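You operate a simulated robot arm through the tools that you are given. There is no shell and no other tool. Be economical: measure what you need, move in short steps, check, and stop when the job is done.

You run a simulated two-armed robot. Do the job below in one go: nothing can be reset, and whatever is moved stays where it is left.

TASK
Pick up the map tube with one hand, pass it to the other hand and put it on the top of the low bookcase.

The check looks at the end state, three seconds after you hand in, the way a careful person would. Anything else that was tipped, shoved, dropped, spilled or broken makes it a failure.

THE ROBOT
Two 7-joint arms with two-finger parallel grippers on one trunk, on a base that drives. Base frame: it is fixed to the floor where the robot stands at the start and does not move with it; the origin is under the middle of the robot, x ahead of it, y to its left, z up. Units: m, degrees, N and s.
The left shoulder is at the start at [0.05, 0.161, 1.098], the right one opposite. With the tool pointing down near the work surface each hand reaches from about 0.22 to 0.68 m from the robot's upright axis, wherever it stands, measured 20 degrees to its own side. Places, roughly: top of the low bookcase [0.1, 1.9, 1.1]. Payload 3.43 kg a hand.
The TCP of each hand is the grasp point between the finger pads, 0.03 m short of the fingertips. In the tool frame z runs along the fingers and y along their closing line. Largest opening 0.094 m; finger width 0.028, thickness 0.01; the body of the gripper, 0.05 by 0.096 m, starts 0.055 m behind the TCP.
Orientation is that of the tool frame in the base frame, as [roll, pitch, yaw] about the fixed x, y, z axes, in that order (R = Rz(yaw) Ry(pitch) Rx(roll)). With the fingers straight down and closing along the base's y, the tool's x points along the base's -x, its y along +y and its z along -z.

THE INTERFACE
- The arms move only by the tool send_rows. It takes "left_commands", "right_commands" or both (then of equal length, played together; a hand with none holds still); each is a list of rows, each a list of 7 numbers: the turn, a rotation vector about the base's x, y, z in degrees, then the shift along the base's x, y, z in m, then the finger opening in m, from 0 to 0.094. In form: [[ax, ay, az, tx, ty, tz, hand], ...]. A call has 1 to 8 rows; each row is the pose to reach, as a shift and turn from the pose commanded when the call began. Rows are played at 5 a second. More than 0.05 m and 8.6 degrees between two rows, or a gripper value outside its range, and nothing of the call is played. Where a pose cannot be reached the arm comes as near as it can. A force on the tool above 40 N (or 10 N above the force at the start of the call, whichever is more), or a blocked arm, ends the call early, and 0.2 s more pass. The fingers move at their own pace (about 0.045 m/s each) and stop on an object; they squeeze with about 31 N. The grip force told is the motor's: it shows also when the fingers shut on nothing. Time passes only in rows, and 0.2 s behind the last, so rows that repeat a pose let the fingers close. It gives the time, the measured TCP pose, the force on the tool (base axes), the opening and the grip force at its end, in the units of the frame above (readings bear some noise), with the torque about the TCP (base axes, N m) and any sound that the robot's microphone picked up.
- Cameras (640 x 400 px; columns grow to the right, rows downward): "scene" is now at [0.1267, -0.0301, 1.2246]; the picture's right is [-0.32, -0.95, 0.00], its down [-0.52, 0.18, -0.84] and it looks along [0.79, -0.27, -0.55] (base axes); focal length 267 px, centre (320, 200). "left" rides on the left gripper at [0.076, -0.014, -0.102] in its tool frame; the picture's right is [0.18, 0.98, 0.00], its down [-0.75, 0.14, -0.64] and it looks along [-0.63, 0.12, 0.77] (tool axes); focal length 243 px, centre (320, 200). "right" rides on the right gripper at [0.076, 0.014, -0.103] in its tool frame; the picture's right is [-0.18, 0.98, 0.00], its down [-0.75, -0.14, -0.64] and it looks along [-0.63, -0.12, 0.77] (tool axes); focal length 243 px, centre (320, 200). There is no depth. A picture from a camera that has moved, and an enlarged one, comes with that camera's place and axes in the base frame and with its lens.
- capture(camera): a new picture of that camera. No time passes.
- lift_body(by): slides the trunk up (or, below 0, down) by that many m; the arms and the scene camera ride with it, the base frame stays. It gives what a move gives, with no picture.
- base_move(legs): drives the robot by 1 to 6 legs, each [ahead, left, turn to the left] in m, m and degrees, along the robot's own axes; the way and the turn of a leg run together, so that a leg with both is an arc; at most 1.5 m and 180 degrees a leg. The arms and the cameras ride along, it lands a little off, and it stops where it bumps. It gives what a move gives.
- turn_head(pan, tilt): turns the head with the scene camera to pan (to the left, within 80 degrees either way) and tilt (down, from -29 to 69), counted from straight ahead of the robot. It gives what a move gives.
- enlarge(camera, box): a new picture of the part [left, top, right, bottom] of that camera's present view, enlarged. No time passes.
- close_job(): hands the job in; it is judged then, once.

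Work in short steps. Places have to be worked out from the pictures, the camera data and where the tool is seen: move nearer, look again, correct. Check each grasp and each placing, and mend what went wrong. You have 120 turns and 100 pictures in all, those below and enlarged ones among them. Open the grippers and draw the arms clear of the work before you hand the job in, unless the task says otherwise; then end with one line.

The tools are called after "Call:" by a JSON object that holds its "op" and its "data". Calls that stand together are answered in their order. send_rows: Moves the arms, as the interface text tells. Its arguments: {"type":"object","properties":{"left_commands":{"type":"array","items":{"type":"array","items":{"type":"number"}}},"right_commands":{"type":"array","items":{"type":"array","items":{"type":"number"}}}},"required":[]} The other tools are called the same way: lift_body (by) slides the trunk up or down; base_move (legs) drives the base; turn_head (pan, tilt) turns the head that bears the scene camera; capture (camera) takes a picture; enlarge (camera, box) takes an enlarged picture of a part of a camera's view; close_job () hands the job in.

At the start:

```text
t: 0.0
left_ee_pos: [0.4089, 0.0427, 1.0698]
left_tcp_rot: [-179.9, 0.0, -179.9]
left_wrist_force: [-0.5, 0.4, -0.1]
left_ft_torque: [-0.01, 0.01, 0.02]
left_width: 0.0943
left_grip_force: 0.2
right_ee_pos: [0.3529, -0.2083, 1.0328]
right_tcp_rot: [179.9, 0.0, -180.0]
right_wrist_force: [-0.6, -0.4, -0.2]
right_ft_torque: [-0.03, 0.01, 0.0]
right_width: 0.0941
right_grip_force: 0.0
trunk travel left (down, up): [-0.125, 0.142]
robot x, y, heading: [-0.0033, 0.0015, -0.1]
head pan, tilt: [-18.9, 33.2]
```

scene: 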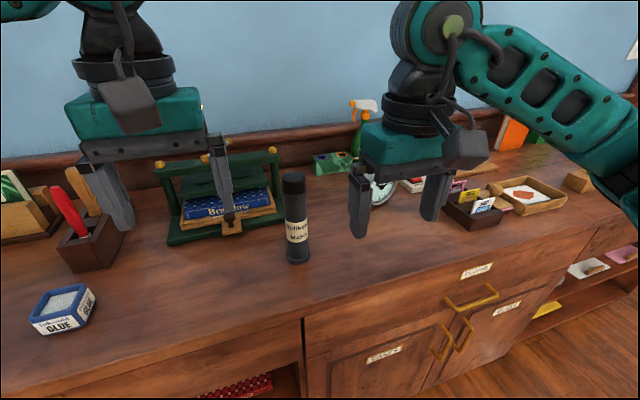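
right: 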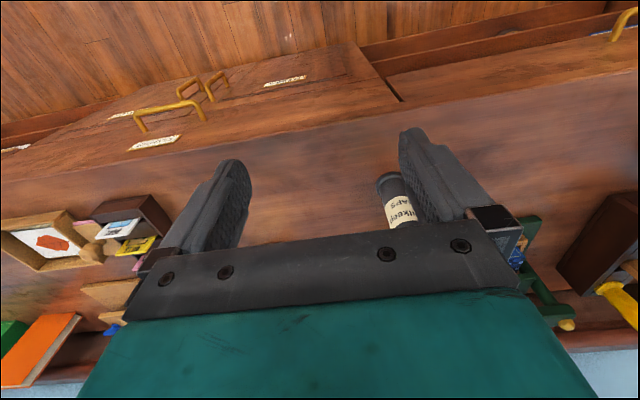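
left: 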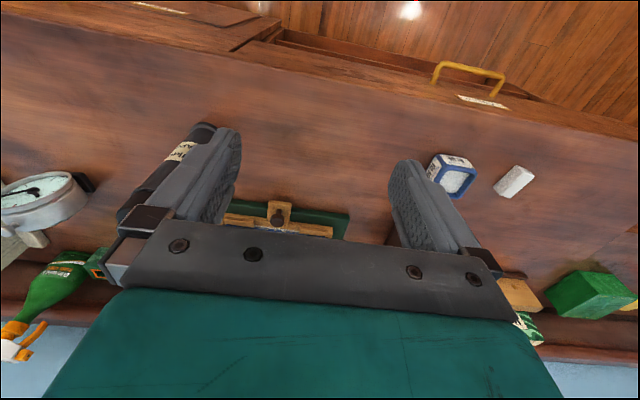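

I estimate the tube stands at about [0.55, -0.12], roughly 0.19 m tall and 0.05 m thick. I'll take a closer look at it first, then turn the head toward the bookcase.

Call:
{"op": "enlarge", "data": {"camera": "scene", "box": [240, 150, 368, 280]}}

Call:
{"op": "turn_head", "data": {"pan": 80, "tilt": 15}}

Call:
{"op": "capture", "data": {"camera": "scene"}}

```text
3.08 times, centred on (304, 215) of scene
camera zoom: at [0.1267, -0.0301, 1.2246], right [-0.32, -0.95, 0.0], down [-0.52, 0.18, -0.84], along [0.79, -0.27, -0.55], focal length 821 px, centre (369, 154)
```

zoom: 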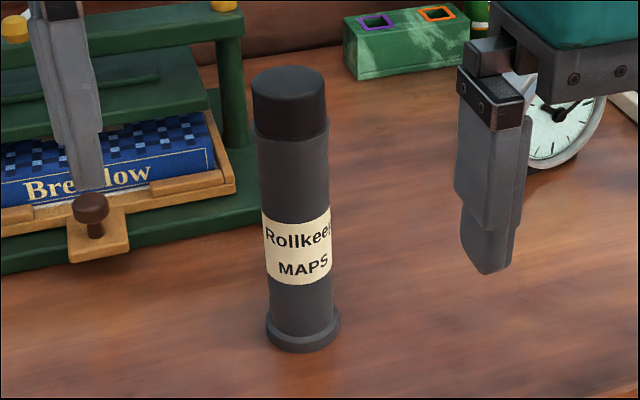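

```text
t: 1.8
left_ee_pos: [0.4078, 0.0412, 1.0693]
left_tcp_rot: [-179.9, 0.0, -180.0]
left_wrist_force: [0.5, 0.0, 0.8]
left_ft_torque: [-0.02, -0.01, 0.02]
left_width: 0.0942
left_grip_force: 0.0
right_ee_pos: [0.3517, -0.2084, 1.0325]
right_tcp_rot: [-180.0, 0.0, 180.0]
right_wrist_force: [0.3, 0.4, -0.3]
right_ft_torque: [0.03, 0.01, -0.03]
right_width: 0.094
right_grip_force: 0.0
trunk travel left (down, up): [-0.125, 0.142]
robot x, y, heading: [-0.0016, 0.0023, -0.0]
head pan, tilt: [80.0, 15.0]
```

```text
95 pictures are left
camera scene: at [0.0588, 0.0907, 1.2538], right [0.98, -0.17, 0.0], down [-0.05, -0.26, -0.97], along [0.17, 0.95, -0.26], focal length 267 px, centre (320, 200)
```

scene: 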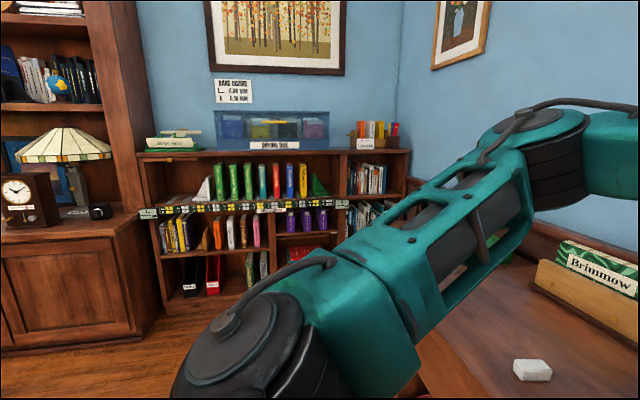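

The tube has a cap at the top and a flared foot. The bookcase top is partly occupied, so I'll enlarge it to find free space.

Call:
{"op": "enlarge", "data": {"camera": "scene", "box": [130, 70, 420, 250]}}

```text
2.21 times, centred on (275, 160) of scene
camera zoom: at [0.0588, 0.0907, 1.2538], right [0.98, -0.17, 0.0], down [-0.05, -0.26, -0.97], along [0.17, 0.95, -0.26], focal length 589 px, centre (419, 288)
```

zoom: 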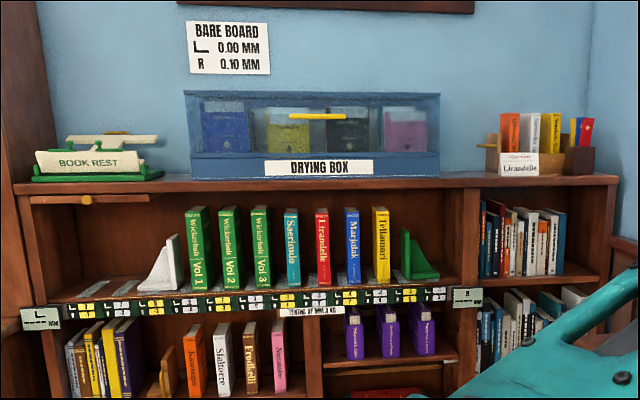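

I'll pick with the right hand low on the tube (fingers pitched forward, clear of the cap), so the left can later take it higher up. First I tilt the right hand 60° behind the tube and aim the head back.

Call:
{"op": "send_rows", "data": {"right_commands": [[0, -7.5, 0, 0.005, 0.01, -0.01, 0.094], [0, -15, 0, 0.01, 0.02, -0.02, 0.094], [0, -22.5, 0, 0.015, 0.03, -0.03, 0.094], [0, -30, 0, 0.02, 0.04, -0.04, 0.094], [0, -37.5, 0, 0.025, 0.05, -0.05, 0.094], [0, -45, 0, 0.03, 0.06, -0.06, 0.094], [0, -52.5, 0, 0.035, 0.07, -0.07, 0.094], [0, -60, 0, 0.04, 0.08, -0.08, 0.094]]}}

Call:
{"op": "turn_head", "data": {"pan": -10, "tilt": 40}}

Call:
{"op": "capture", "data": {"camera": "scene"}}

Call:
{"op": "capture", "data": {"camera": "right"}}

```text
t: 3.5
left_ee_pos: [0.4077, 0.0419, 1.0687]
left_tcp_rot: [-179.9, -0.1, -179.9]
left_wrist_force: [-0.1, -0.6, 0.5]
left_ft_torque: [-0.05, 0.0, 0.04]
left_width: 0.0939
left_grip_force: 0.1
right_ee_pos: [0.4058, -0.1234, 0.9494]
right_tcp_rot: [-179.9, 60.1, 180.0]
right_wrist_force: [0.5, -0.7, -0.4]
right_ft_torque: [0.02, 0.0, 0.0]
right_width: 0.0939
right_grip_force: 0.1
right hand out of reach, approached as far as the arm can: row 6, 7, 8
trunk travel left (down, up): [-0.125, 0.142]
robot x, y, heading: [-0.0017, 0.0005, 0.1]
head pan, tilt: [80.0, 15.0]
```

```text
t: 5.2
left_ee_pos: [0.4064, 0.0417, 1.07]
left_tcp_rot: [180.0, -0.1, -179.8]
left_wrist_force: [-0.4, -0.3, 0.3]
left_ft_torque: [0.01, 0.01, -0.03]
left_width: 0.094
left_grip_force: 0.1
right_ee_pos: [0.4067, -0.123, 0.9496]
right_tcp_rot: [-179.9, 59.8, -179.9]
right_wrist_force: [0.4, 0.1, 0.2]
right_ft_torque: [0.0, 0.01, 0.04]
right_width: 0.094
right_grip_force: 0.0
trunk travel left (down, up): [-0.125, 0.142]
robot x, y, heading: [-0.0003, -0.002, -0.0]
head pan, tilt: [-10.0, 40.0]
```

```text
93 pictures are left
camera scene: at [0.1262, -0.016, 1.2142], right [-0.17, -0.98, 0.0], down [-0.63, 0.11, -0.77], along [0.75, -0.13, -0.64], focal length 267 px, centre (320, 200)
```

scene: 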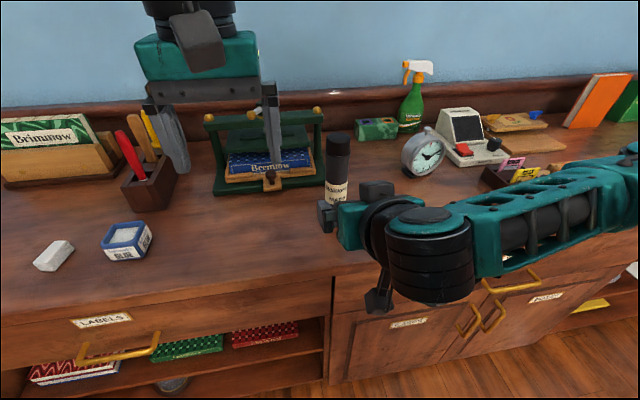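

```text
92 pictures are left
camera right: at [0.2797, -0.1078, 0.9354], right [0.09, 0.98, 0.16], down [-0.18, -0.14, 0.97], along [0.98, -0.12, 0.16], focal length 243 px, centre (320, 200)
```

right: 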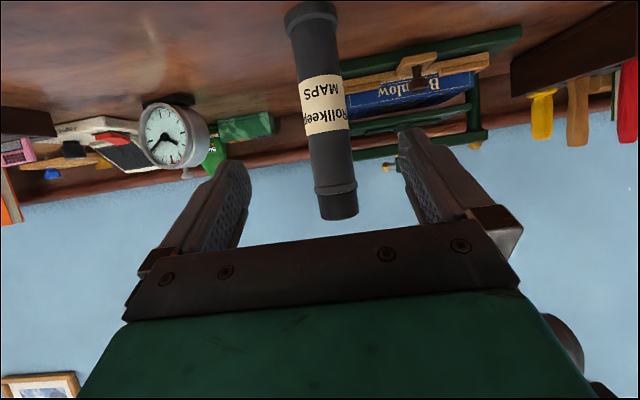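

The two views agree: the tube axis is at about [0.557, -0.122] and its top at about 0.995. I'll ease the tilt to about 52° and lower behind it before going forward.

Call:
{"op": "send_rows", "data": {"right_commands": [[0, 4, 0, 0.015, 0.0, -0.03, 0.094], [0, 8, 0, 0.025, 0.001, -0.06, 0.094], [0, 8, 0, 0.035, 0.001, -0.085, 0.094], [0, 8, 0, 0.045, 0.001, -0.09, 0.094]]}}

Call:
{"op": "capture", "data": {"camera": "right"}}

Call:
{"op": "capture", "data": {"camera": "scene"}}

```text
t: 6.2
left_ee_pos: [0.4079, 0.0418, 1.0704]
left_tcp_rot: [180.0, 0.0, -179.8]
left_wrist_force: [-0.4, 0.0, 0.3]
left_ft_torque: [-0.02, -0.01, -0.01]
left_width: 0.0937
left_grip_force: 0.1
right_ee_pos: [0.4504, -0.1212, 0.8576]
right_tcp_rot: [-180.0, 52.1, 179.9]
right_wrist_force: [-1.4, 0.1, 0.0]
right_ft_torque: [-0.02, 0.02, 0.02]
right_width: 0.0939
right_grip_force: 0.0
trunk travel left (down, up): [-0.125, 0.142]
robot x, y, heading: [0.0021, 0.0023, 0.1]
head pan, tilt: [-10.0, 40.0]
```

```text
91 pictures are left
camera right: at [0.3231, -0.1062, 0.861], right [0.11, 0.98, 0.14], down [-0.04, -0.14, 0.99], along [0.99, -0.12, 0.02], focal length 243 px, centre (320, 200)
```

right: 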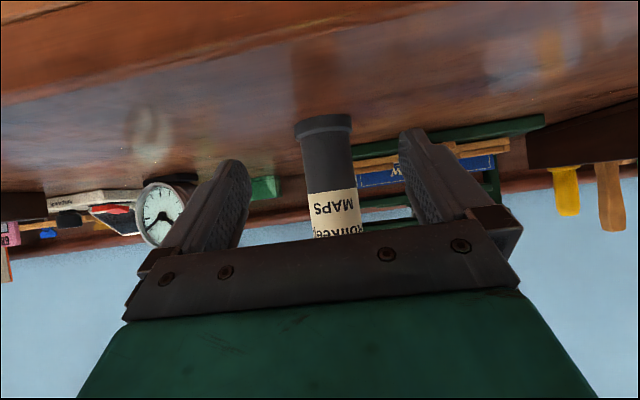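

```text
90 pictures are left
camera scene: at [0.1263, -0.0162, 1.2142], right [-0.17, -0.98, 0.0], down [-0.63, 0.11, -0.77], along [0.75, -0.13, -0.64], focal length 267 px, centre (320, 200)
```

scene: 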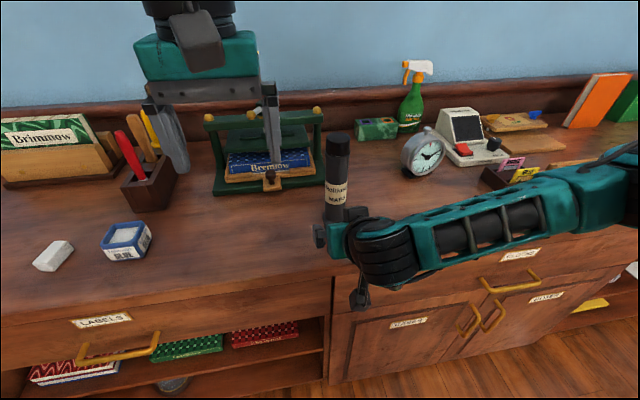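

Aligned with the tube between the fingers. I advance 0.097 m in small steps, keeping the hand open, then verify.

Call:
{"op": "send_rows", "data": {"right_commands": [[0, 0, 0, 0.025, -0.001, -0.001, 0.094], [0, 0, 0, 0.05, -0.001, -0.003, 0.094], [0, 0, 0, 0.075, -0.001, -0.004, 0.094], [0, 0, 0, 0.097, -0.001, -0.005, 0.094]]}}

Call:
{"op": "capture", "data": {"camera": "right"}}

Call:
{"op": "capture", "data": {"camera": "scene"}}

```text
t: 7.2
left_ee_pos: [0.4088, 0.0423, 1.0687]
left_tcp_rot: [180.0, 0.0, -179.9]
left_wrist_force: [0.9, -0.1, 0.0]
left_ft_torque: [0.01, -0.01, -0.05]
left_width: 0.0942
left_grip_force: 0.0
right_ee_pos: [0.5488, -0.1207, 0.8542]
right_tcp_rot: [179.9, 52.0, -180.0]
right_wrist_force: [-0.3, -0.1, 1.1]
right_ft_torque: [-0.02, -0.04, 0.02]
right_width: 0.0938
right_grip_force: 0.1
trunk travel left (down, up): [-0.125, 0.142]
robot x, y, heading: [0.0017, 0.0009, 0.1]
head pan, tilt: [-10.0, 40.0]
```

```text
89 pictures are left
camera right: at [0.4208, -0.1068, 0.8579], right [0.11, 0.98, 0.15], down [-0.04, -0.14, 0.99], along [0.99, -0.12, 0.03], focal length 243 px, centre (320, 200)
```

right: 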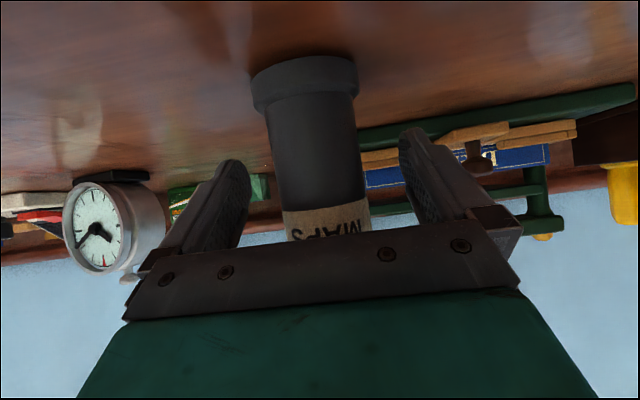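

```text
88 pictures are left
camera scene: at [0.1263, -0.016, 1.2142], right [-0.17, -0.98, 0.0], down [-0.63, 0.11, -0.77], along [0.75, -0.13, -0.64], focal length 267 px, centre (320, 200)
```

scene: 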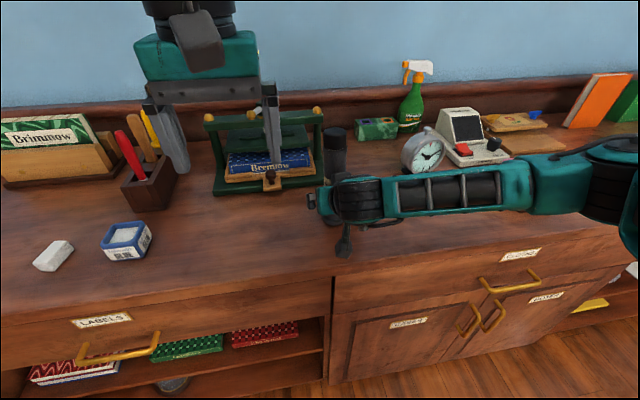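

The tube sits between the pads, nearly centred, with its axis about 1 cm beyond the TCP. I close the fingers.

Call:
{"op": "send_rows", "data": {"right_commands": [[0, 0, 0, 0.004, 0.001, 0, 0.06], [0, 0, 0, 0.004, 0.001, 0, 0.03], [0, 0, 0, 0.004, 0.001, 0, 0.02], [0, 0, 0, 0.004, 0.001, 0, 0.02], [0, 0, 0, 0.004, 0.001, 0, 0.02]]}}

Call:
{"op": "capture", "data": {"camera": "right"}}

```text
t: 8.4
left_ee_pos: [0.4083, 0.043, 1.0693]
left_tcp_rot: [-180.0, -0.1, -179.9]
left_wrist_force: [0.4, 0.6, -0.5]
left_ft_torque: [0.02, 0.04, 0.01]
left_width: 0.0941
left_grip_force: 0.0
right_ee_pos: [0.5524, -0.1212, 0.8535]
right_tcp_rot: [-180.0, 52.0, 180.0]
right_wrist_force: [-1.1, 0.0, 0.5]
right_ft_torque: [0.0, -0.04, -0.02]
right_width: 0.0494
right_grip_force: 31.1
trunk travel left (down, up): [-0.125, 0.142]
robot x, y, heading: [0.001, 0.0018, -0.1]
head pan, tilt: [-10.0, 40.0]
```

```text
87 pictures are left
camera right: at [0.4248, -0.1062, 0.8575], right [0.11, 0.98, 0.15], down [-0.04, -0.14, 0.99], along [0.99, -0.12, 0.03], focal length 243 px, centre (320, 200)
```

right: 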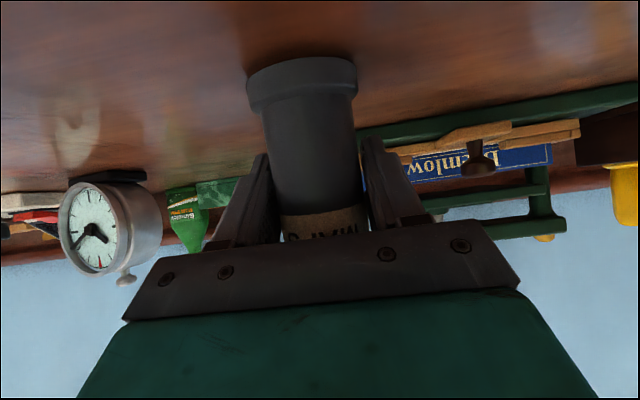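

Firm grip at 0.049 m width. I lift straight up 0.10 m.

Call:
{"op": "send_rows", "data": {"right_commands": [[0, 0, 0, 0, 0, 0.015, 0.02], [0, 0, 0, 0, 0, 0.035, 0.02], [0, 0, 0, -0.005, 0, 0.06, 0.02], [0, 0, 0, -0.01, 0, 0.085, 0.02], [0, 0, 0, -0.02, 0, 0.11, 0.02], [0, 0, 0, -0.02, 0, 0.12, 0.02]]}}

Call:
{"op": "capture", "data": {"camera": "scene"}}

```text
t: 9.8
left_ee_pos: [0.4086, 0.0426, 1.0687]
left_tcp_rot: [180.0, 0.0, -179.9]
left_wrist_force: [-0.2, -0.2, -0.3]
left_ft_torque: [-0.05, 0.04, -0.01]
left_width: 0.0937
left_grip_force: 0.0
right_ee_pos: [0.53, -0.121, 0.9735]
right_tcp_rot: [180.0, 51.9, 179.9]
right_wrist_force: [0.4, 0.5, -2.2]
right_ft_torque: [-0.01, 0.0, 0.0]
right_width: 0.0495
right_grip_force: 30.9
trunk travel left (down, up): [-0.125, 0.142]
robot x, y, heading: [-0.0007, 0.0025, -0.1]
head pan, tilt: [-10.0, 40.0]
```

```text
86 pictures are left
camera scene: at [0.1263, -0.0161, 1.2142], right [-0.17, -0.98, 0.0], down [-0.63, 0.11, -0.77], along [0.75, -0.13, -0.64], focal length 267 px, centre (320, 200)
```

scene: 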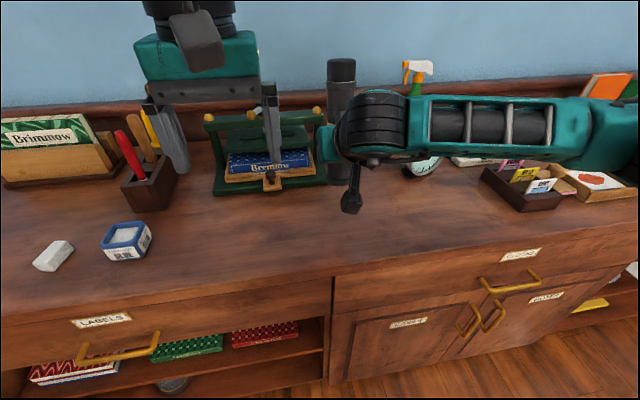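

Tube is held (about 0.22 kg) and clear. Now I move the left hand away to the left while tilting it 60°.

Call:
{"op": "send_rows", "data": {"left_commands": [[0, -7.5, 0, 0, 0.025, 0.005, 0.094], [0, -15, 0, 0, 0.05, 0.01, 0.094], [0, -22.5, 0, 0, 0.075, 0.01, 0.094], [0, -30, 0, 0, 0.1, 0.02, 0.094], [0, -37.5, 0, 0, 0.125, 0.02, 0.094], [0, -45, 0, 0, 0.15, 0.03, 0.094], [0, -52.5, 0, 0, 0.175, 0.03, 0.094], [0, -60, 0, 0, 0.2, 0.03, 0.094]]}}

Call:
{"op": "send_rows", "data": {"left_commands": [[0, 0, -7.5, 0, 0, 0, 0.094], [0, 0, -15, 0, 0, 0, 0.094], [0, 0, -22.5, 0, 0, 0, 0.094], [0, 0, -30, 0, 0, 0, 0.094], [0, 0, -37.5, 0, 0, 0, 0.094], [0, 0, -45, 0, 0, 0, 0.094], [0, 0, -52.5, 0, 0, 0, 0.094], [0, 0, -60, 0, 0, 0, 0.094]], "right_commands": [[0, 0, 5, -0.01, 0.01, 0.008, 0.02], [0, 0, 10, -0.02, 0.02, 0.016, 0.02], [0, 0, 15, -0.03, 0.03, 0.024, 0.02], [0, 0, 20, -0.04, 0.04, 0.032, 0.02], [0, 0, 25, -0.05, 0.05, 0.04, 0.02], [0, 0, 30, -0.06, 0.06, 0.048, 0.02], [0, 0, 35, -0.07, 0.07, 0.055, 0.02], [0, 0, 40, -0.08, 0.08, 0.06, 0.02]]}}

Call:
{"op": "capture", "data": {"camera": "scene"}}

Call:
{"op": "capture", "data": {"camera": "left"}}

```text
t: 11.6
left_ee_pos: [0.4141, 0.2416, 1.1027]
left_tcp_rot: [-179.9, 60.0, -179.9]
left_wrist_force: [-0.4, 0.2, 0.0]
left_ft_torque: [0.02, 0.0, -0.01]
left_width: 0.0939
left_grip_force: 0.1
left hand out of reach, approached as far as the arm can: row 8
right_ee_pos: [0.5311, -0.12, 0.9729]
right_tcp_rot: [-180.0, 51.9, 180.0]
right_wrist_force: [0.2, 0.6, -2.5]
right_ft_torque: [0.0, 0.02, 0.01]
right_width: 0.0497
right_grip_force: 31.0
trunk travel left (down, up): [-0.125, 0.142]
robot x, y, heading: [-0.003, 0.0012, 0.1]
head pan, tilt: [-10.0, 40.0]
```

```text
t: 13.4
left_ee_pos: [0.3362, 0.2085, 1.1531]
left_tcp_rot: [178.3, 58.5, 123.1]
left_wrist_force: [-1.1, 0.9, 0.3]
left_ft_torque: [0.02, -0.02, 0.03]
left_width: 0.0939
left_grip_force: 0.0
left hand out of reach, approached as far as the arm can: row 6, 7, 8
right_ee_pos: [0.451, -0.0393, 1.0366]
right_tcp_rot: [-179.9, 52.1, -139.7]
right_wrist_force: [-0.2, 0.6, -1.6]
right_ft_torque: [-0.05, 0.01, -0.02]
right_width: 0.0498
right_grip_force: 31.5
trunk travel left (down, up): [-0.125, 0.142]
robot x, y, heading: [0.0, 0.0022, -0.1]
head pan, tilt: [-10.0, 40.0]
```

```text
85 pictures are left
camera scene: at [0.1251, -0.0153, 1.2145], right [-0.17, -0.98, 0.0], down [-0.63, 0.11, -0.77], along [0.76, -0.13, -0.64], focal length 267 px, centre (320, 200)
```

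scene: 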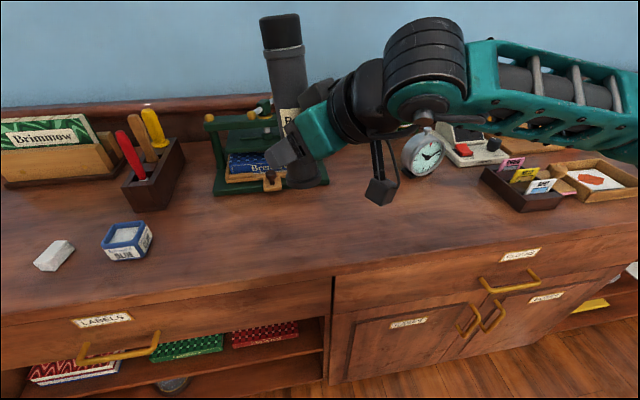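

```text
84 pictures are left
camera left: at [0.2531, 0.3049, 1.1406], right [0.76, 0.64, -0.14], down [0.02, 0.2, 0.98], along [0.65, -0.74, 0.14], focal length 243 px, centre (320, 200)
```

left: 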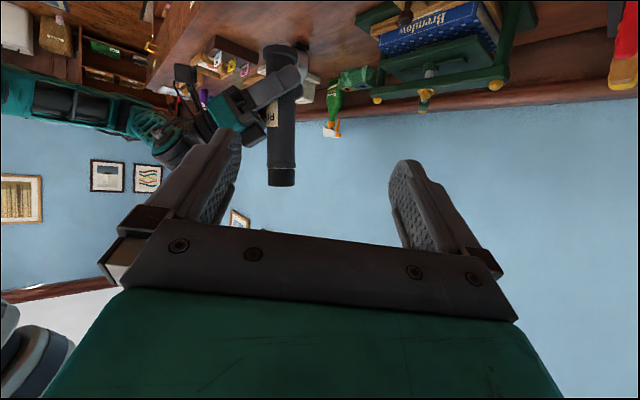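

The left hand now points 57° to the right and the tube axis is at about [0.456, -0.035], base z ≈ 0.984. I bring the left hand to a pre-grasp 0.12 m back from the upper body of the tube (z ≈ 1.106).

Call:
{"op": "send_rows", "data": {"left_commands": [[0, 0, 0, 0.01, -0.027, -0.01, 0.094], [0, 0, 0, 0.02, -0.054, -0.02, 0.094], [0, 0, 0, 0.03, -0.081, -0.03, 0.094], [0, 0, 0, 0.04, -0.11, -0.04, 0.094], [0, 0, 0, 0.051, -0.136, -0.047, 0.094]]}}

Call:
{"op": "capture", "data": {"camera": "left"}}

Call:
{"op": "capture", "data": {"camera": "scene"}}

```text
t: 14.6
left_ee_pos: [0.3889, 0.0704, 1.1077]
left_tcp_rot: [177.8, 58.7, 123.0]
left_wrist_force: [0.2, 0.6, -0.2]
left_ft_torque: [-0.03, 0.04, 0.01]
left_width: 0.094
left_grip_force: 0.0
right_ee_pos: [0.4518, -0.04, 1.0346]
right_tcp_rot: [179.9, 52.0, -140.0]
right_wrist_force: [-0.2, 0.2, -2.0]
right_ft_torque: [0.01, -0.01, 0.0]
right_width: 0.0496
right_grip_force: 31.0
trunk travel left (down, up): [-0.125, 0.142]
robot x, y, heading: [0.0002, 0.0012, -0.3]
head pan, tilt: [-10.0, 40.0]
```

```text
83 pictures are left
camera left: at [0.3048, 0.1667, 1.0959], right [0.76, 0.64, -0.14], down [0.01, 0.2, 0.98], along [0.65, -0.74, 0.15], focal length 243 px, centre (320, 200)
```

left: 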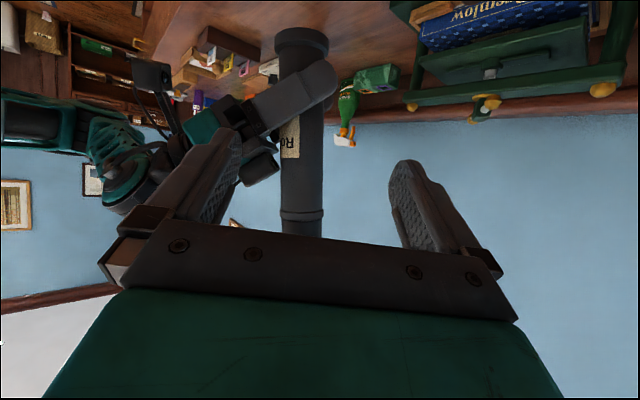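

```text
82 pictures are left
camera scene: at [0.1264, -0.0163, 1.2142], right [-0.17, -0.98, 0.0], down [-0.63, 0.11, -0.77], along [0.75, -0.13, -0.64], focal length 267 px, centre (320, 200)
```

scene: 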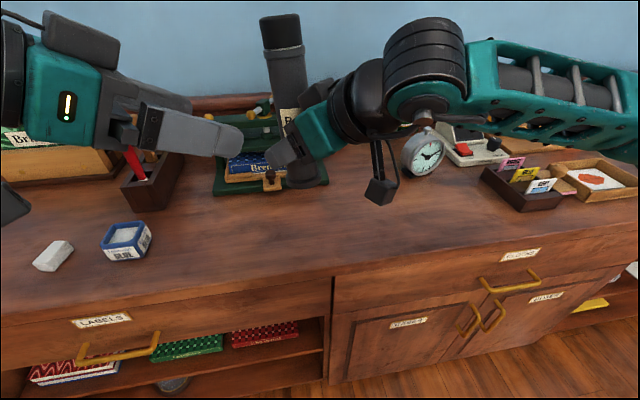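

Geometry check: with both hands tilted, a left finger would foul the right gripper's body. So I level the left hand to about 88° (nearly horizontal), raise it to z ≈ 1.12 and narrow it to 0.07 m.

Call:
{"op": "send_rows", "data": {"left_commands": [[-6.1, -3.95, 0, 0, 0, 0.003, 0.09], [-12.2, -7.9, 0, 0, 0, 0.006, 0.08], [-18.3, -11.85, 0, 0, 0, 0.009, 0.07], [-24.4, -15.8, 0, 0, 0, 0.012, 0.07], [-24.4, -15.8, 0, 0, 0, 0.012, 0.07]]}}

Call:
{"op": "capture", "data": {"camera": "left"}}

Call:
{"op": "capture", "data": {"camera": "scene"}}

```text
t: 15.8
left_ee_pos: [0.3885, 0.0725, 1.1197]
left_tcp_rot: [176.7, 88.0, 121.7]
left_wrist_force: [0.2, 0.0, 0.3]
left_ft_torque: [0.0, 0.02, 0.0]
left_width: 0.0697
left_grip_force: 0.1
right_ee_pos: [0.4524, -0.0412, 1.0357]
right_tcp_rot: [-179.9, 51.9, -140.0]
right_wrist_force: [0.6, 0.2, -2.4]
right_ft_torque: [0.02, -0.04, -0.02]
right_width: 0.0497
right_grip_force: 31.0
trunk travel left (down, up): [-0.125, 0.142]
robot x, y, heading: [0.0023, 0.0006, 0.1]
head pan, tilt: [-10.0, 40.0]
```

```text
81 pictures are left
camera left: at [0.317, 0.15, 1.0474], right [0.8, 0.57, -0.18], down [-0.24, 0.58, 0.78], along [0.55, -0.58, 0.6], focal length 243 px, centre (320, 200)
```

left: 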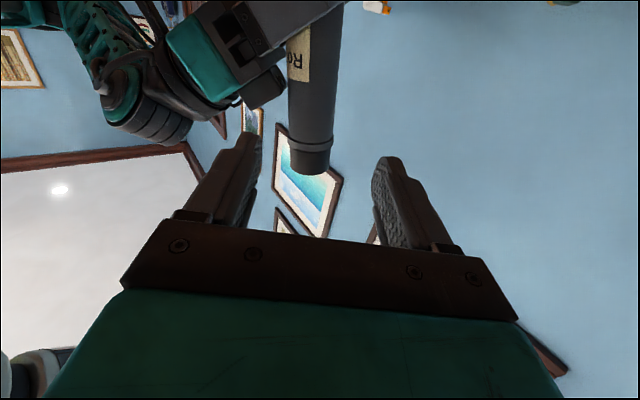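

```text
80 pictures are left
camera scene: at [0.1263, -0.0161, 1.2142], right [-0.17, -0.98, 0.0], down [-0.63, 0.11, -0.77], along [0.75, -0.13, -0.64], focal length 267 px, centre (320, 200)
```

scene: 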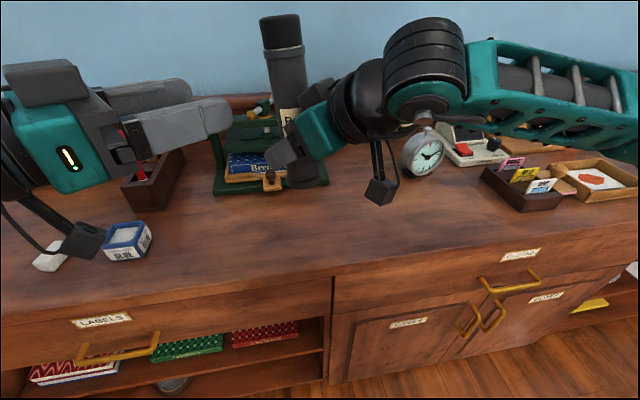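

The left hand is level; it needs an 8 mm sideways correction. I make it and advance about half-way, then look.

Call:
{"op": "send_rows", "data": {"left_commands": [[0, 0, 0, -0.0065, -0.0046, 0, 0.07], [0, 0, 0, 0.006, -0.0225, 0, 0.07], [0, 0, 0, 0.019, -0.041, 0, 0.07]]}}

Call:
{"op": "capture", "data": {"camera": "left"}}

Call:
{"op": "capture", "data": {"camera": "scene"}}

```text
t: 16.6
left_ee_pos: [0.408, 0.0314, 1.1198]
left_tcp_rot: [177.4, 88.0, 122.5]
left_wrist_force: [-0.9, -0.3, 0.2]
left_ft_torque: [0.04, 0.0, 0.0]
left_width: 0.07
left_grip_force: 0.1
right_ee_pos: [0.4519, -0.0402, 1.0354]
right_tcp_rot: [179.8, 51.9, -140.0]
right_wrist_force: [-0.4, -0.2, -1.7]
right_ft_torque: [0.0, 0.0, -0.04]
right_width: 0.0495
right_grip_force: 30.9
trunk travel left (down, up): [-0.125, 0.142]
robot x, y, heading: [0.0026, -0.0025, -0.2]
head pan, tilt: [-10.0, 40.0]
```

```text
79 pictures are left
camera left: at [0.336, 0.1091, 1.0477], right [0.8, 0.57, -0.18], down [-0.24, 0.58, 0.78], along [0.55, -0.58, 0.6], focal length 243 px, centre (320, 200)
```

left: 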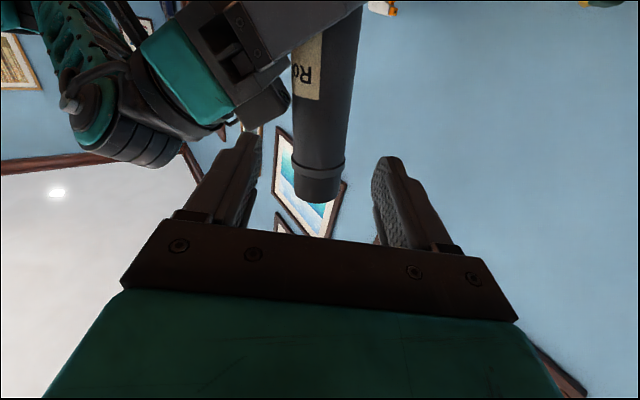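

```text
78 pictures are left
camera scene: at [0.1265, -0.0163, 1.2142], right [-0.17, -0.98, 0.0], down [-0.63, 0.11, -0.77], along [0.75, -0.13, -0.64], focal length 267 px, centre (320, 200)
```

scene: 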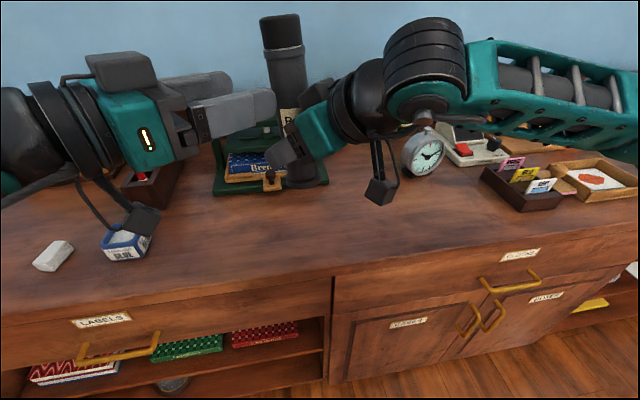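

The tube looks centred, but a box on top of the right gripper is close below the left finger's path. I zoom in to measure the clearance.

Call:
{"op": "enlarge", "data": {"camera": "left", "box": [180, 0, 420, 220]}}

Call:
{"op": "enlarge", "data": {"camera": "scene", "box": [150, 0, 410, 220]}}

```text
1.82 times, centred on (300, 110) of left
camera zoom: at [0.336, 0.1091, 1.0477], right [0.8, 0.57, -0.18], down [-0.24, 0.58, 0.78], along [0.55, -0.58, 0.6], focal length 441 px, centre (356, 364)
```

zoom: 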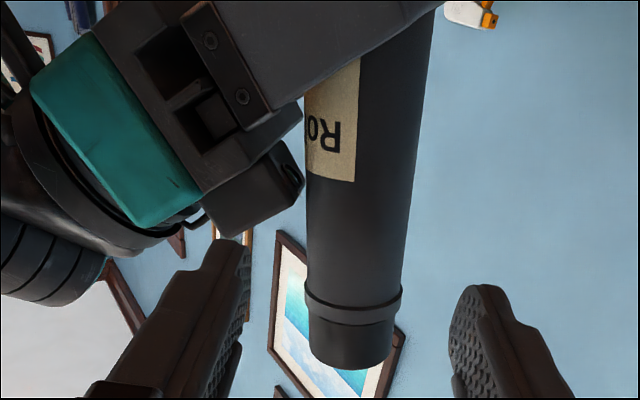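

```text
1.82 times, centred on (280, 110) of scene
camera zoom: at [0.1265, -0.0163, 1.2142], right [-0.17, -0.98, 0.0], down [-0.63, 0.11, -0.77], along [0.75, -0.13, -0.64], focal length 485 px, centre (393, 364)
```

zoom: 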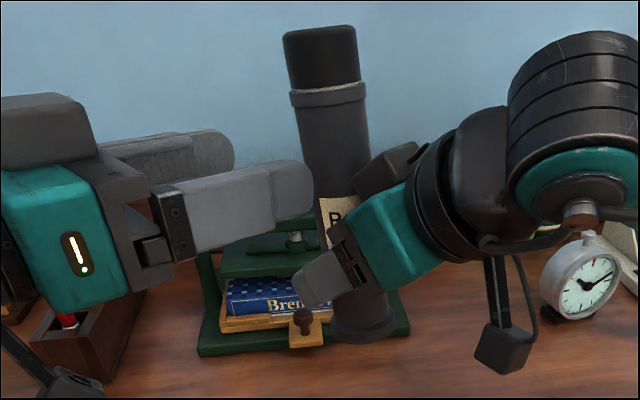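

The box on top of the right gripper would be right under the left finger. I back the left off and turn the hands to face each other: right a further +50° in yaw, left a further −15°.

Call:
{"op": "send_rows", "data": {"left_commands": [[0, 0, 0, -0.015, 0.02, 0, 0.07], [0, 0, 0, -0.03, 0.04, 0, 0.07], [0, 0, 0, -0.03, 0.055, 0, 0.07], [0, 0, -4, -0.028, 0.075, 0, 0.07], [0, 0, -8, -0.022, 0.085, 0, 0.07], [0, 0, -12, -0.015, 0.09, 0, 0.07], [0, 0, -15, -0.005, 0.09, 0, 0.07], [0, 0, -15, 0, 0.09, 0, 0.07]], "right_commands": [[0, 0, 0, 0, 0, 0, 0.02], [0, 0, 7, 0, 0, 0, 0.02], [0, 0, 14, 0, 0, 0, 0.02], [0, 0, 21, 0, 0, 0, 0.02], [0, 0, 28, 0, 0, 0, 0.02], [0, 0, 35, 0, 0, 0, 0.02], [0, 0, 42, 0, 0, 0, 0.02], [0, 0, 50, 0, 0, 0, 0.02]]}}

Call:
{"op": "capture", "data": {"camera": "left"}}

Call:
{"op": "capture", "data": {"camera": "scene"}}

```text
t: 18.4
left_ee_pos: [0.3911, 0.0699, 1.1314]
left_tcp_rot: [-27.0, 87.0, -92.8]
left_wrist_force: [-0.1, 0.2, -3.7]
left_ft_torque: [-0.2, -0.1, -0.02]
left_width: 0.0699
left_grip_force: 0.0
left hand out of reach, approached as far as the arm can: row 2, 5, 6, 7, 8
right_ee_pos: [0.3994, -0.0103, 1.0083]
right_tcp_rot: [-176.8, 51.3, -105.4]
right_wrist_force: [-0.3, 0.0, -2.0]
right_ft_torque: [0.02, 0.02, 0.02]
right_width: 0.0498
right_grip_force: 31.3
right hand out of reach, approached as far as the arm can: row 5, 6, 7, 8
trunk travel left (down, up): [-0.125, 0.142]
robot x, y, heading: [0.0005, -0.0019, 0.0]
head pan, tilt: [-10.0, 40.0]
```

```text
75 pictures are left
camera left: at [0.3357, 0.1524, 1.0498], right [0.9, 0.39, -0.21], down [-0.13, 0.68, 0.72], along [0.42, -0.62, 0.66], focal length 243 px, centre (320, 200)
```

left: 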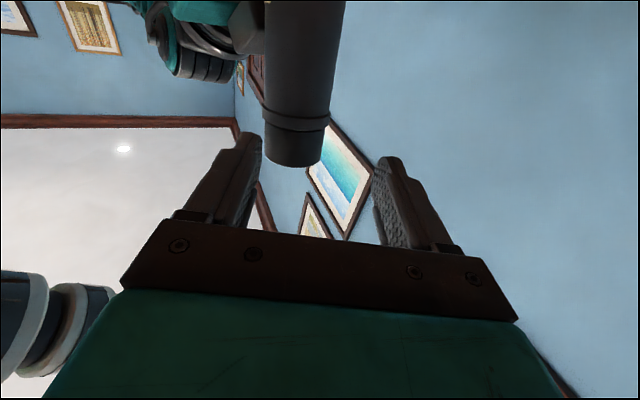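

```text
74 pictures are left
camera scene: at [0.1269, -0.0164, 1.2141], right [-0.17, -0.98, 0.0], down [-0.63, 0.11, -0.77], along [0.75, -0.13, -0.64], focal length 267 px, centre (320, 200)
```

scene: 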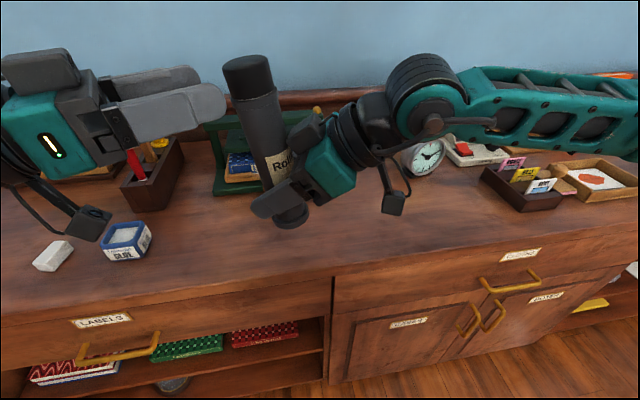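

The right arm got too folded. I shift the right hand forward and outward, where the turn should be reachable, and continue it to about 88° heading.

Call:
{"op": "send_rows", "data": {"right_commands": [[0, 0, 0, 0.02, -0.01, 0.005, 0.02], [0, 0, 0, 0.04, -0.02, 0.01, 0.02], [0, 0, 0, 0.06, -0.03, 0.015, 0.02], [0, 0, 0, 0.08, -0.035, 0.02, 0.02], [0, 0, 4, 0.1, -0.04, 0.027, 0.02], [0, 0, 8, 0.1, -0.045, 0.027, 0.02], [0, 0, 12, 0.1, -0.045, 0.027, 0.02], [0, 0, 15, 0.1, -0.045, 0.027, 0.02]]}}

Call:
{"op": "capture", "data": {"camera": "scene"}}

```text
t: 20.0
left_ee_pos: [0.3889, 0.0717, 1.142]
left_tcp_rot: [-3.4, 86.3, -69.1]
left_wrist_force: [-2.4, 4.3, -0.4]
left_ft_torque: [0.08, 0.02, -0.25]
left_width: 0.0707
left_grip_force: 0.3
right_ee_pos: [0.3725, 0.0099, 1.0179]
right_tcp_rot: [-178.0, 49.5, -101.3]
right_wrist_force: [3.2, -4.9, -0.9]
right_ft_torque: [0.52, 0.38, -0.04]
right_width: 0.0535
right_grip_force: 30.5
right hand out of reach, approached as far as the arm can: row 1, 2, 3, 4, 5, 6, 7, 8
trunk travel left (down, up): [-0.125, 0.142]
robot x, y, heading: [-0.0056, 0.0001, -0.1]
head pan, tilt: [-10.0, 40.0]
stopped in row 8 (left hand): the force on the tool passed its limit (the readings are from after the stop); the commanded pose is now the measured one
```

```text
73 pictures are left
camera scene: at [0.1262, -0.0159, 1.2142], right [-0.17, -0.98, 0.0], down [-0.63, 0.11, -0.77], along [0.75, -0.13, -0.64], focal length 267 px, centre (320, 200)
```

scene: 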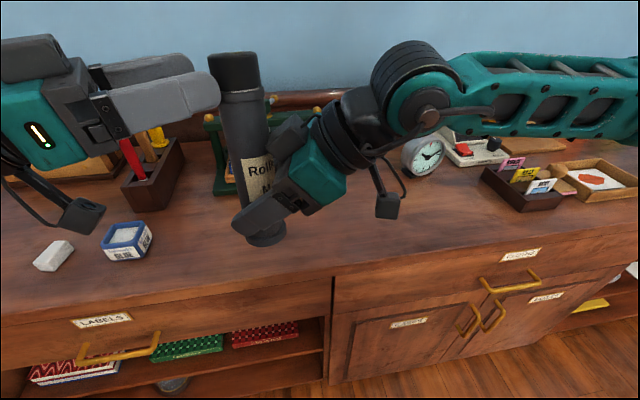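

The right arm got stuck in a poor posture and brushed the left fingers. I back the left hand away first, then unwind the right.

Call:
{"op": "send_rows", "data": {"left_commands": [[0, 0, 0, -0.01, 0.025, 0, 0.07], [0, 0, 0, -0.02, 0.05, 0, 0.07], [0, 0, 0, -0.03, 0.08, 0, 0.07], [0, 0, 0, -0.04, 0.11, 0, 0.07]]}}

Call:
{"op": "send_rows", "data": {"right_commands": [[0, 0, -5, 0.01, -0.01, 0, 0.02], [0, 0, -10, 0.025, -0.02, 0.005, 0.02], [0, 0, -15, 0.04, -0.03, 0.01, 0.02], [0, 0, -20, 0.055, -0.035, 0.015, 0.02], [0, 0, -25, 0.07, -0.04, 0.02, 0.02], [0, 0, -30, 0.085, -0.05, 0.02, 0.02], [0, 0, -30, 0.1, -0.055, 0.02, 0.02], [0, 0, -30, 0.11, -0.06, 0.02, 0.02]]}}

Call:
{"op": "capture", "data": {"camera": "scene"}}

Call:
{"op": "capture", "data": {"camera": "right"}}

```text
t: 21.0
left_ee_pos: [0.3602, 0.1459, 1.143]
left_tcp_rot: [-12.2, 84.1, -78.8]
left_wrist_force: [0.1, 0.8, 0.5]
left_ft_torque: [0.01, 0.01, -0.01]
left_width: 0.07
left_grip_force: 0.0
left hand out of reach, approached as far as the arm can: row 3, 4
right_ee_pos: [0.3701, 0.0112, 1.0182]
right_tcp_rot: [-177.8, 49.5, -100.9]
right_wrist_force: [-0.3, -0.1, -0.9]
right_ft_torque: [-0.03, -0.01, -0.03]
right_width: 0.0494
right_grip_force: 31.2
trunk travel left (down, up): [-0.125, 0.142]
robot x, y, heading: [-0.0003, 0.0006, 0.1]
head pan, tilt: [-10.0, 40.0]
```

```text
t: 22.8
left_ee_pos: [0.361, 0.1468, 1.1428]
left_tcp_rot: [-11.4, 84.3, -77.8]
left_wrist_force: [-0.4, 0.5, -0.9]
left_ft_torque: [0.03, 0.01, -0.01]
left_width: 0.07
left_grip_force: 0.1
right_ee_pos: [0.4811, -0.0502, 1.0387]
right_tcp_rot: [-177.9, 49.6, -131.1]
right_wrist_force: [0.9, 0.8, -1.1]
right_ft_torque: [0.01, -0.01, 0.03]
right_width: 0.0493
right_grip_force: 30.9
trunk travel left (down, up): [-0.125, 0.142]
robot x, y, heading: [-0.0025, -0.001, 0.0]
head pan, tilt: [-10.0, 40.0]
```

```text
72 pictures are left
camera scene: at [0.1264, -0.0162, 1.2142], right [-0.17, -0.98, 0.0], down [-0.63, 0.11, -0.77], along [0.75, -0.13, -0.64], focal length 267 px, centre (320, 200)
```

scene: 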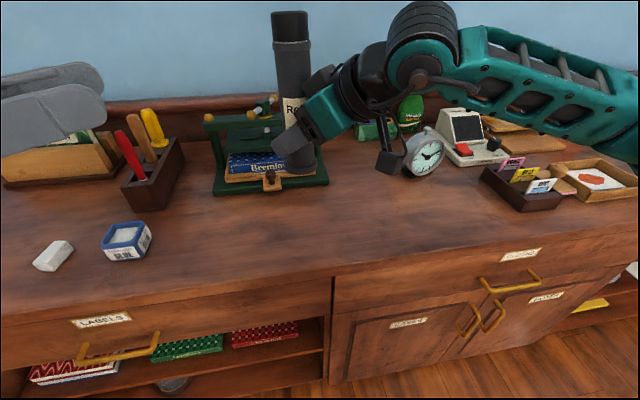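

```text
71 pictures are left
camera right: at [0.3845, -0.1328, 1.0466], right [-0.64, 0.76, 0.12], down [0.09, -0.08, 0.99], along [0.76, 0.65, -0.01], focal length 243 px, centre (320, 200)
```

right: 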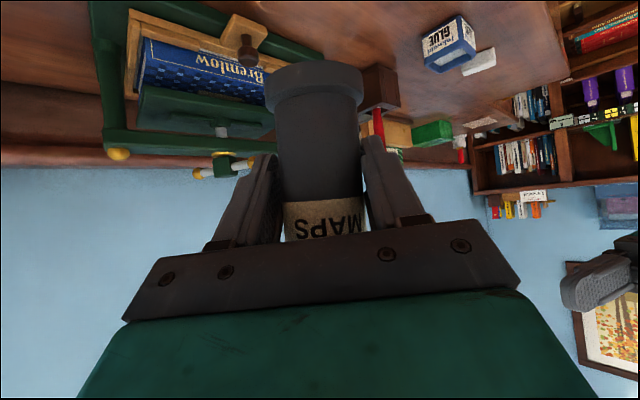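

Recovered: the tube is still upright and firm. Now I rotate the right hand again, further from the body, in a small test.

Call:
{"op": "send_rows", "data": {"right_commands": [[0, 0, 0, 0.02, -0.01, 0, 0.02], [0, 0, 0, 0.04, -0.02, 0, 0.02], [0, 0, 7, 0.05, -0.025, 0, 0.02], [0, 0, 14, 0.05, -0.025, 0, 0.02], [0, 0, 20, 0.05, -0.025, 0, 0.02]]}}

```text
t: 24.0
left_ee_pos: [0.362, 0.1459, 1.1428]
left_tcp_rot: [-11.6, 84.2, -78.2]
left_wrist_force: [0.2, -0.1, 0.1]
left_ft_torque: [0.01, 0.0, -0.02]
left_width: 0.0698
left_grip_force: 0.0
right_ee_pos: [0.5257, -0.0721, 1.0367]
right_tcp_rot: [-177.8, 49.5, -124.3]
right_wrist_force: [-0.6, -0.1, -1.4]
right_ft_torque: [-0.01, 0.03, 0.01]
right_width: 0.0494
right_grip_force: 31.2
right hand out of reach, approached as far as the arm can: row 3, 4, 5
trunk travel left (down, up): [-0.125, 0.142]
robot x, y, heading: [0.0011, 0.0025, -0.1]
head pan, tilt: [-10.0, 40.0]
```

Facing the hands fully is out of reach. A better fix is for the right hand to re-grip lower and leave more free tube for the left, so I bring the tube back over its old spot at heading 0.

Call:
{"op": "send_rows", "data": {"right_commands": [[0, 0, -8, 0, -0.008, -0.005, 0.02], [0, 0, -16, 0.005, -0.015, -0.01, 0.02], [0, 0, -24, 0.01, -0.023, -0.015, 0.02], [0, 0, -32, 0.012, -0.03, -0.02, 0.02], [0, 0, -40, 0.015, -0.037, -0.025, 0.02], [0, 0, -48, 0.02, -0.045, -0.03, 0.02], [0, 0, -55.7, 0.02, -0.049, -0.035, 0.02]]}}

Call:
{"op": "capture", "data": {"camera": "scene"}}

Call:
{"op": "capture", "data": {"camera": "right"}}

```text
t: 25.6
left_ee_pos: [0.361, 0.146, 1.1424]
left_tcp_rot: [-11.5, 84.1, -78.0]
left_wrist_force: [-0.2, -0.2, -0.1]
left_ft_torque: [0.01, 0.01, 0.0]
left_width: 0.0699
left_grip_force: 0.1
right_ee_pos: [0.5452, -0.1217, 1.0027]
right_tcp_rot: [-177.9, 49.6, 179.8]
right_wrist_force: [1.1, 0.4, -2.4]
right_ft_torque: [-0.03, 0.02, 0.03]
right_width: 0.0491
right_grip_force: 31.1
trunk travel left (down, up): [-0.125, 0.142]
robot x, y, heading: [0.002, -0.0005, 0.1]
head pan, tilt: [-10.0, 40.0]
```

```text
70 pictures are left
camera scene: at [0.1264, -0.016, 1.2142], right [-0.17, -0.98, 0.0], down [-0.63, 0.11, -0.77], along [0.75, -0.13, -0.64], focal length 267 px, centre (320, 200)
```

scene: 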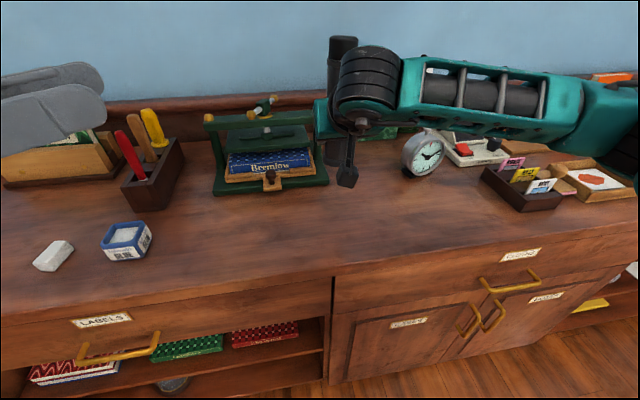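

```text
69 pictures are left
camera right: at [0.4186, -0.1024, 1.0107], right [0.15, 0.98, 0.12], down [0.0, -0.12, 0.99], along [0.99, -0.15, -0.01], focal length 243 px, centre (320, 200)
```

right: 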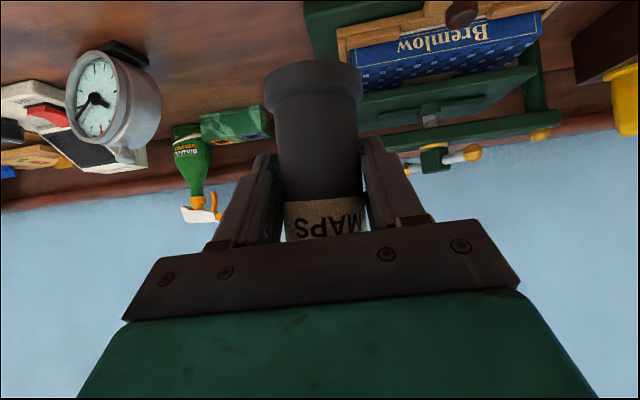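

The tube has slipped slightly in the grip (base swung forward a little). I level it by turning the hand +6° and lower to just above the table, then look.

Call:
{"op": "send_rows", "data": {"right_commands": [[0.7, 3, 0, 0.0, 0, -0.03, 0.02], [1.4, 6, 0, 0.0, 0, -0.06, 0.02], [1.4, 6, 0, 0.0, 0, -0.09, 0.02], [1.4, 6, 0, 0.0, 0, -0.115, 0.02], [1.4, 6, 0, 0.0, 0, -0.12, 0.02]]}}

Call:
{"op": "capture", "data": {"camera": "right"}}

Call:
{"op": "enlarge", "data": {"camera": "scene", "box": [240, 80, 440, 240]}}

```text
t: 26.8
left_ee_pos: [0.3616, 0.146, 1.1429]
left_tcp_rot: [-11.4, 84.1, -78.1]
left_wrist_force: [0.1, 0.3, 0.2]
left_ft_torque: [0.0, -0.02, -0.02]
left_width: 0.07
left_grip_force: 0.1
right_ee_pos: [0.5421, -0.1232, 0.8819]
right_tcp_rot: [-179.8, 43.6, 178.5]
right_wrist_force: [0.1, 0.8, -2.8]
right_ft_torque: [0.02, 0.06, -0.01]
right_width: 0.0491
right_grip_force: 30.8
trunk travel left (down, up): [-0.125, 0.142]
robot x, y, heading: [-0.0011, -0.0007, -0.0]
head pan, tilt: [-10.0, 40.0]
```

```text
68 pictures are left
camera right: at [0.419, -0.1039, 0.9032], right [0.16, 0.98, 0.12], down [0.1, -0.14, 0.98], along [0.98, -0.15, -0.12], focal length 243 px, centre (320, 200)
```

right: 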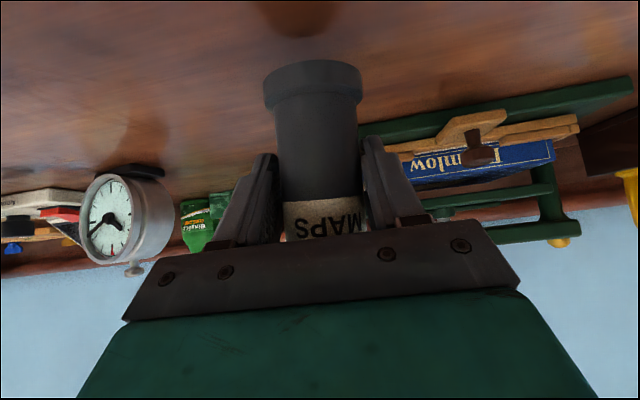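

```text
2.50 times, centred on (340, 160) of scene
camera zoom: at [0.1264, -0.0161, 1.2142], right [-0.17, -0.98, 0.0], down [-0.63, 0.11, -0.77], along [0.75, -0.13, -0.64], focal length 667 px, centre (270, 300)
```

zoom: 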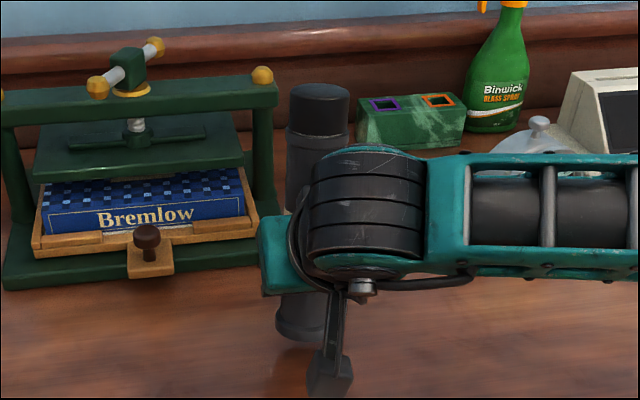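

Base is estimated about 2 cm above the table. I lower in fine steps until contact shows.

Call:
{"op": "send_rows", "data": {"right_commands": [[0, 0, 0, 0.0, 0, -0.006, 0.02], [0, 0, 0, 0.0, 0, -0.012, 0.02], [0, 0, 0, 0.0, 0, -0.016, 0.02]]}}

Call:
{"op": "capture", "data": {"camera": "right"}}

```text
t: 27.6
left_ee_pos: [0.3616, 0.147, 1.1422]
left_tcp_rot: [-11.4, 84.1, -78.0]
left_wrist_force: [0.1, 0.4, -0.2]
left_ft_torque: [0.03, 0.01, 0.01]
left_width: 0.0699
left_grip_force: 0.1
right_ee_pos: [0.5452, -0.1218, 0.8658]
right_tcp_rot: [-179.9, 43.6, 178.5]
right_wrist_force: [-1.3, 0.2, -2.5]
right_ft_torque: [0.02, 0.0, 0.03]
right_width: 0.0494
right_grip_force: 30.7
trunk travel left (down, up): [-0.125, 0.142]
robot x, y, heading: [0.0027, 0.0015, 0.1]
head pan, tilt: [-10.0, 40.0]
```

```text
66 pictures are left
camera right: at [0.4201, -0.1034, 0.8877], right [0.16, 0.98, 0.12], down [0.1, -0.14, 0.98], along [0.98, -0.15, -0.12], focal length 243 px, centre (320, 200)
```

right: 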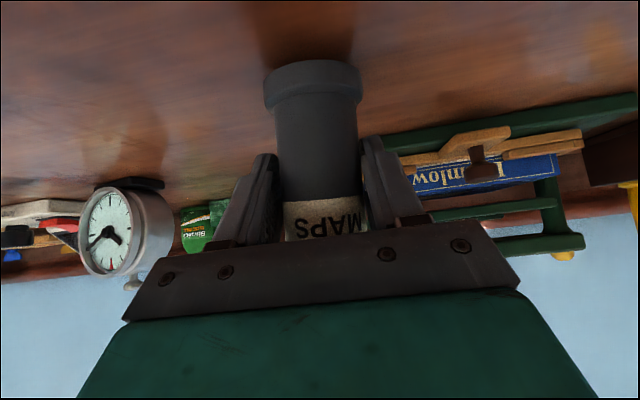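

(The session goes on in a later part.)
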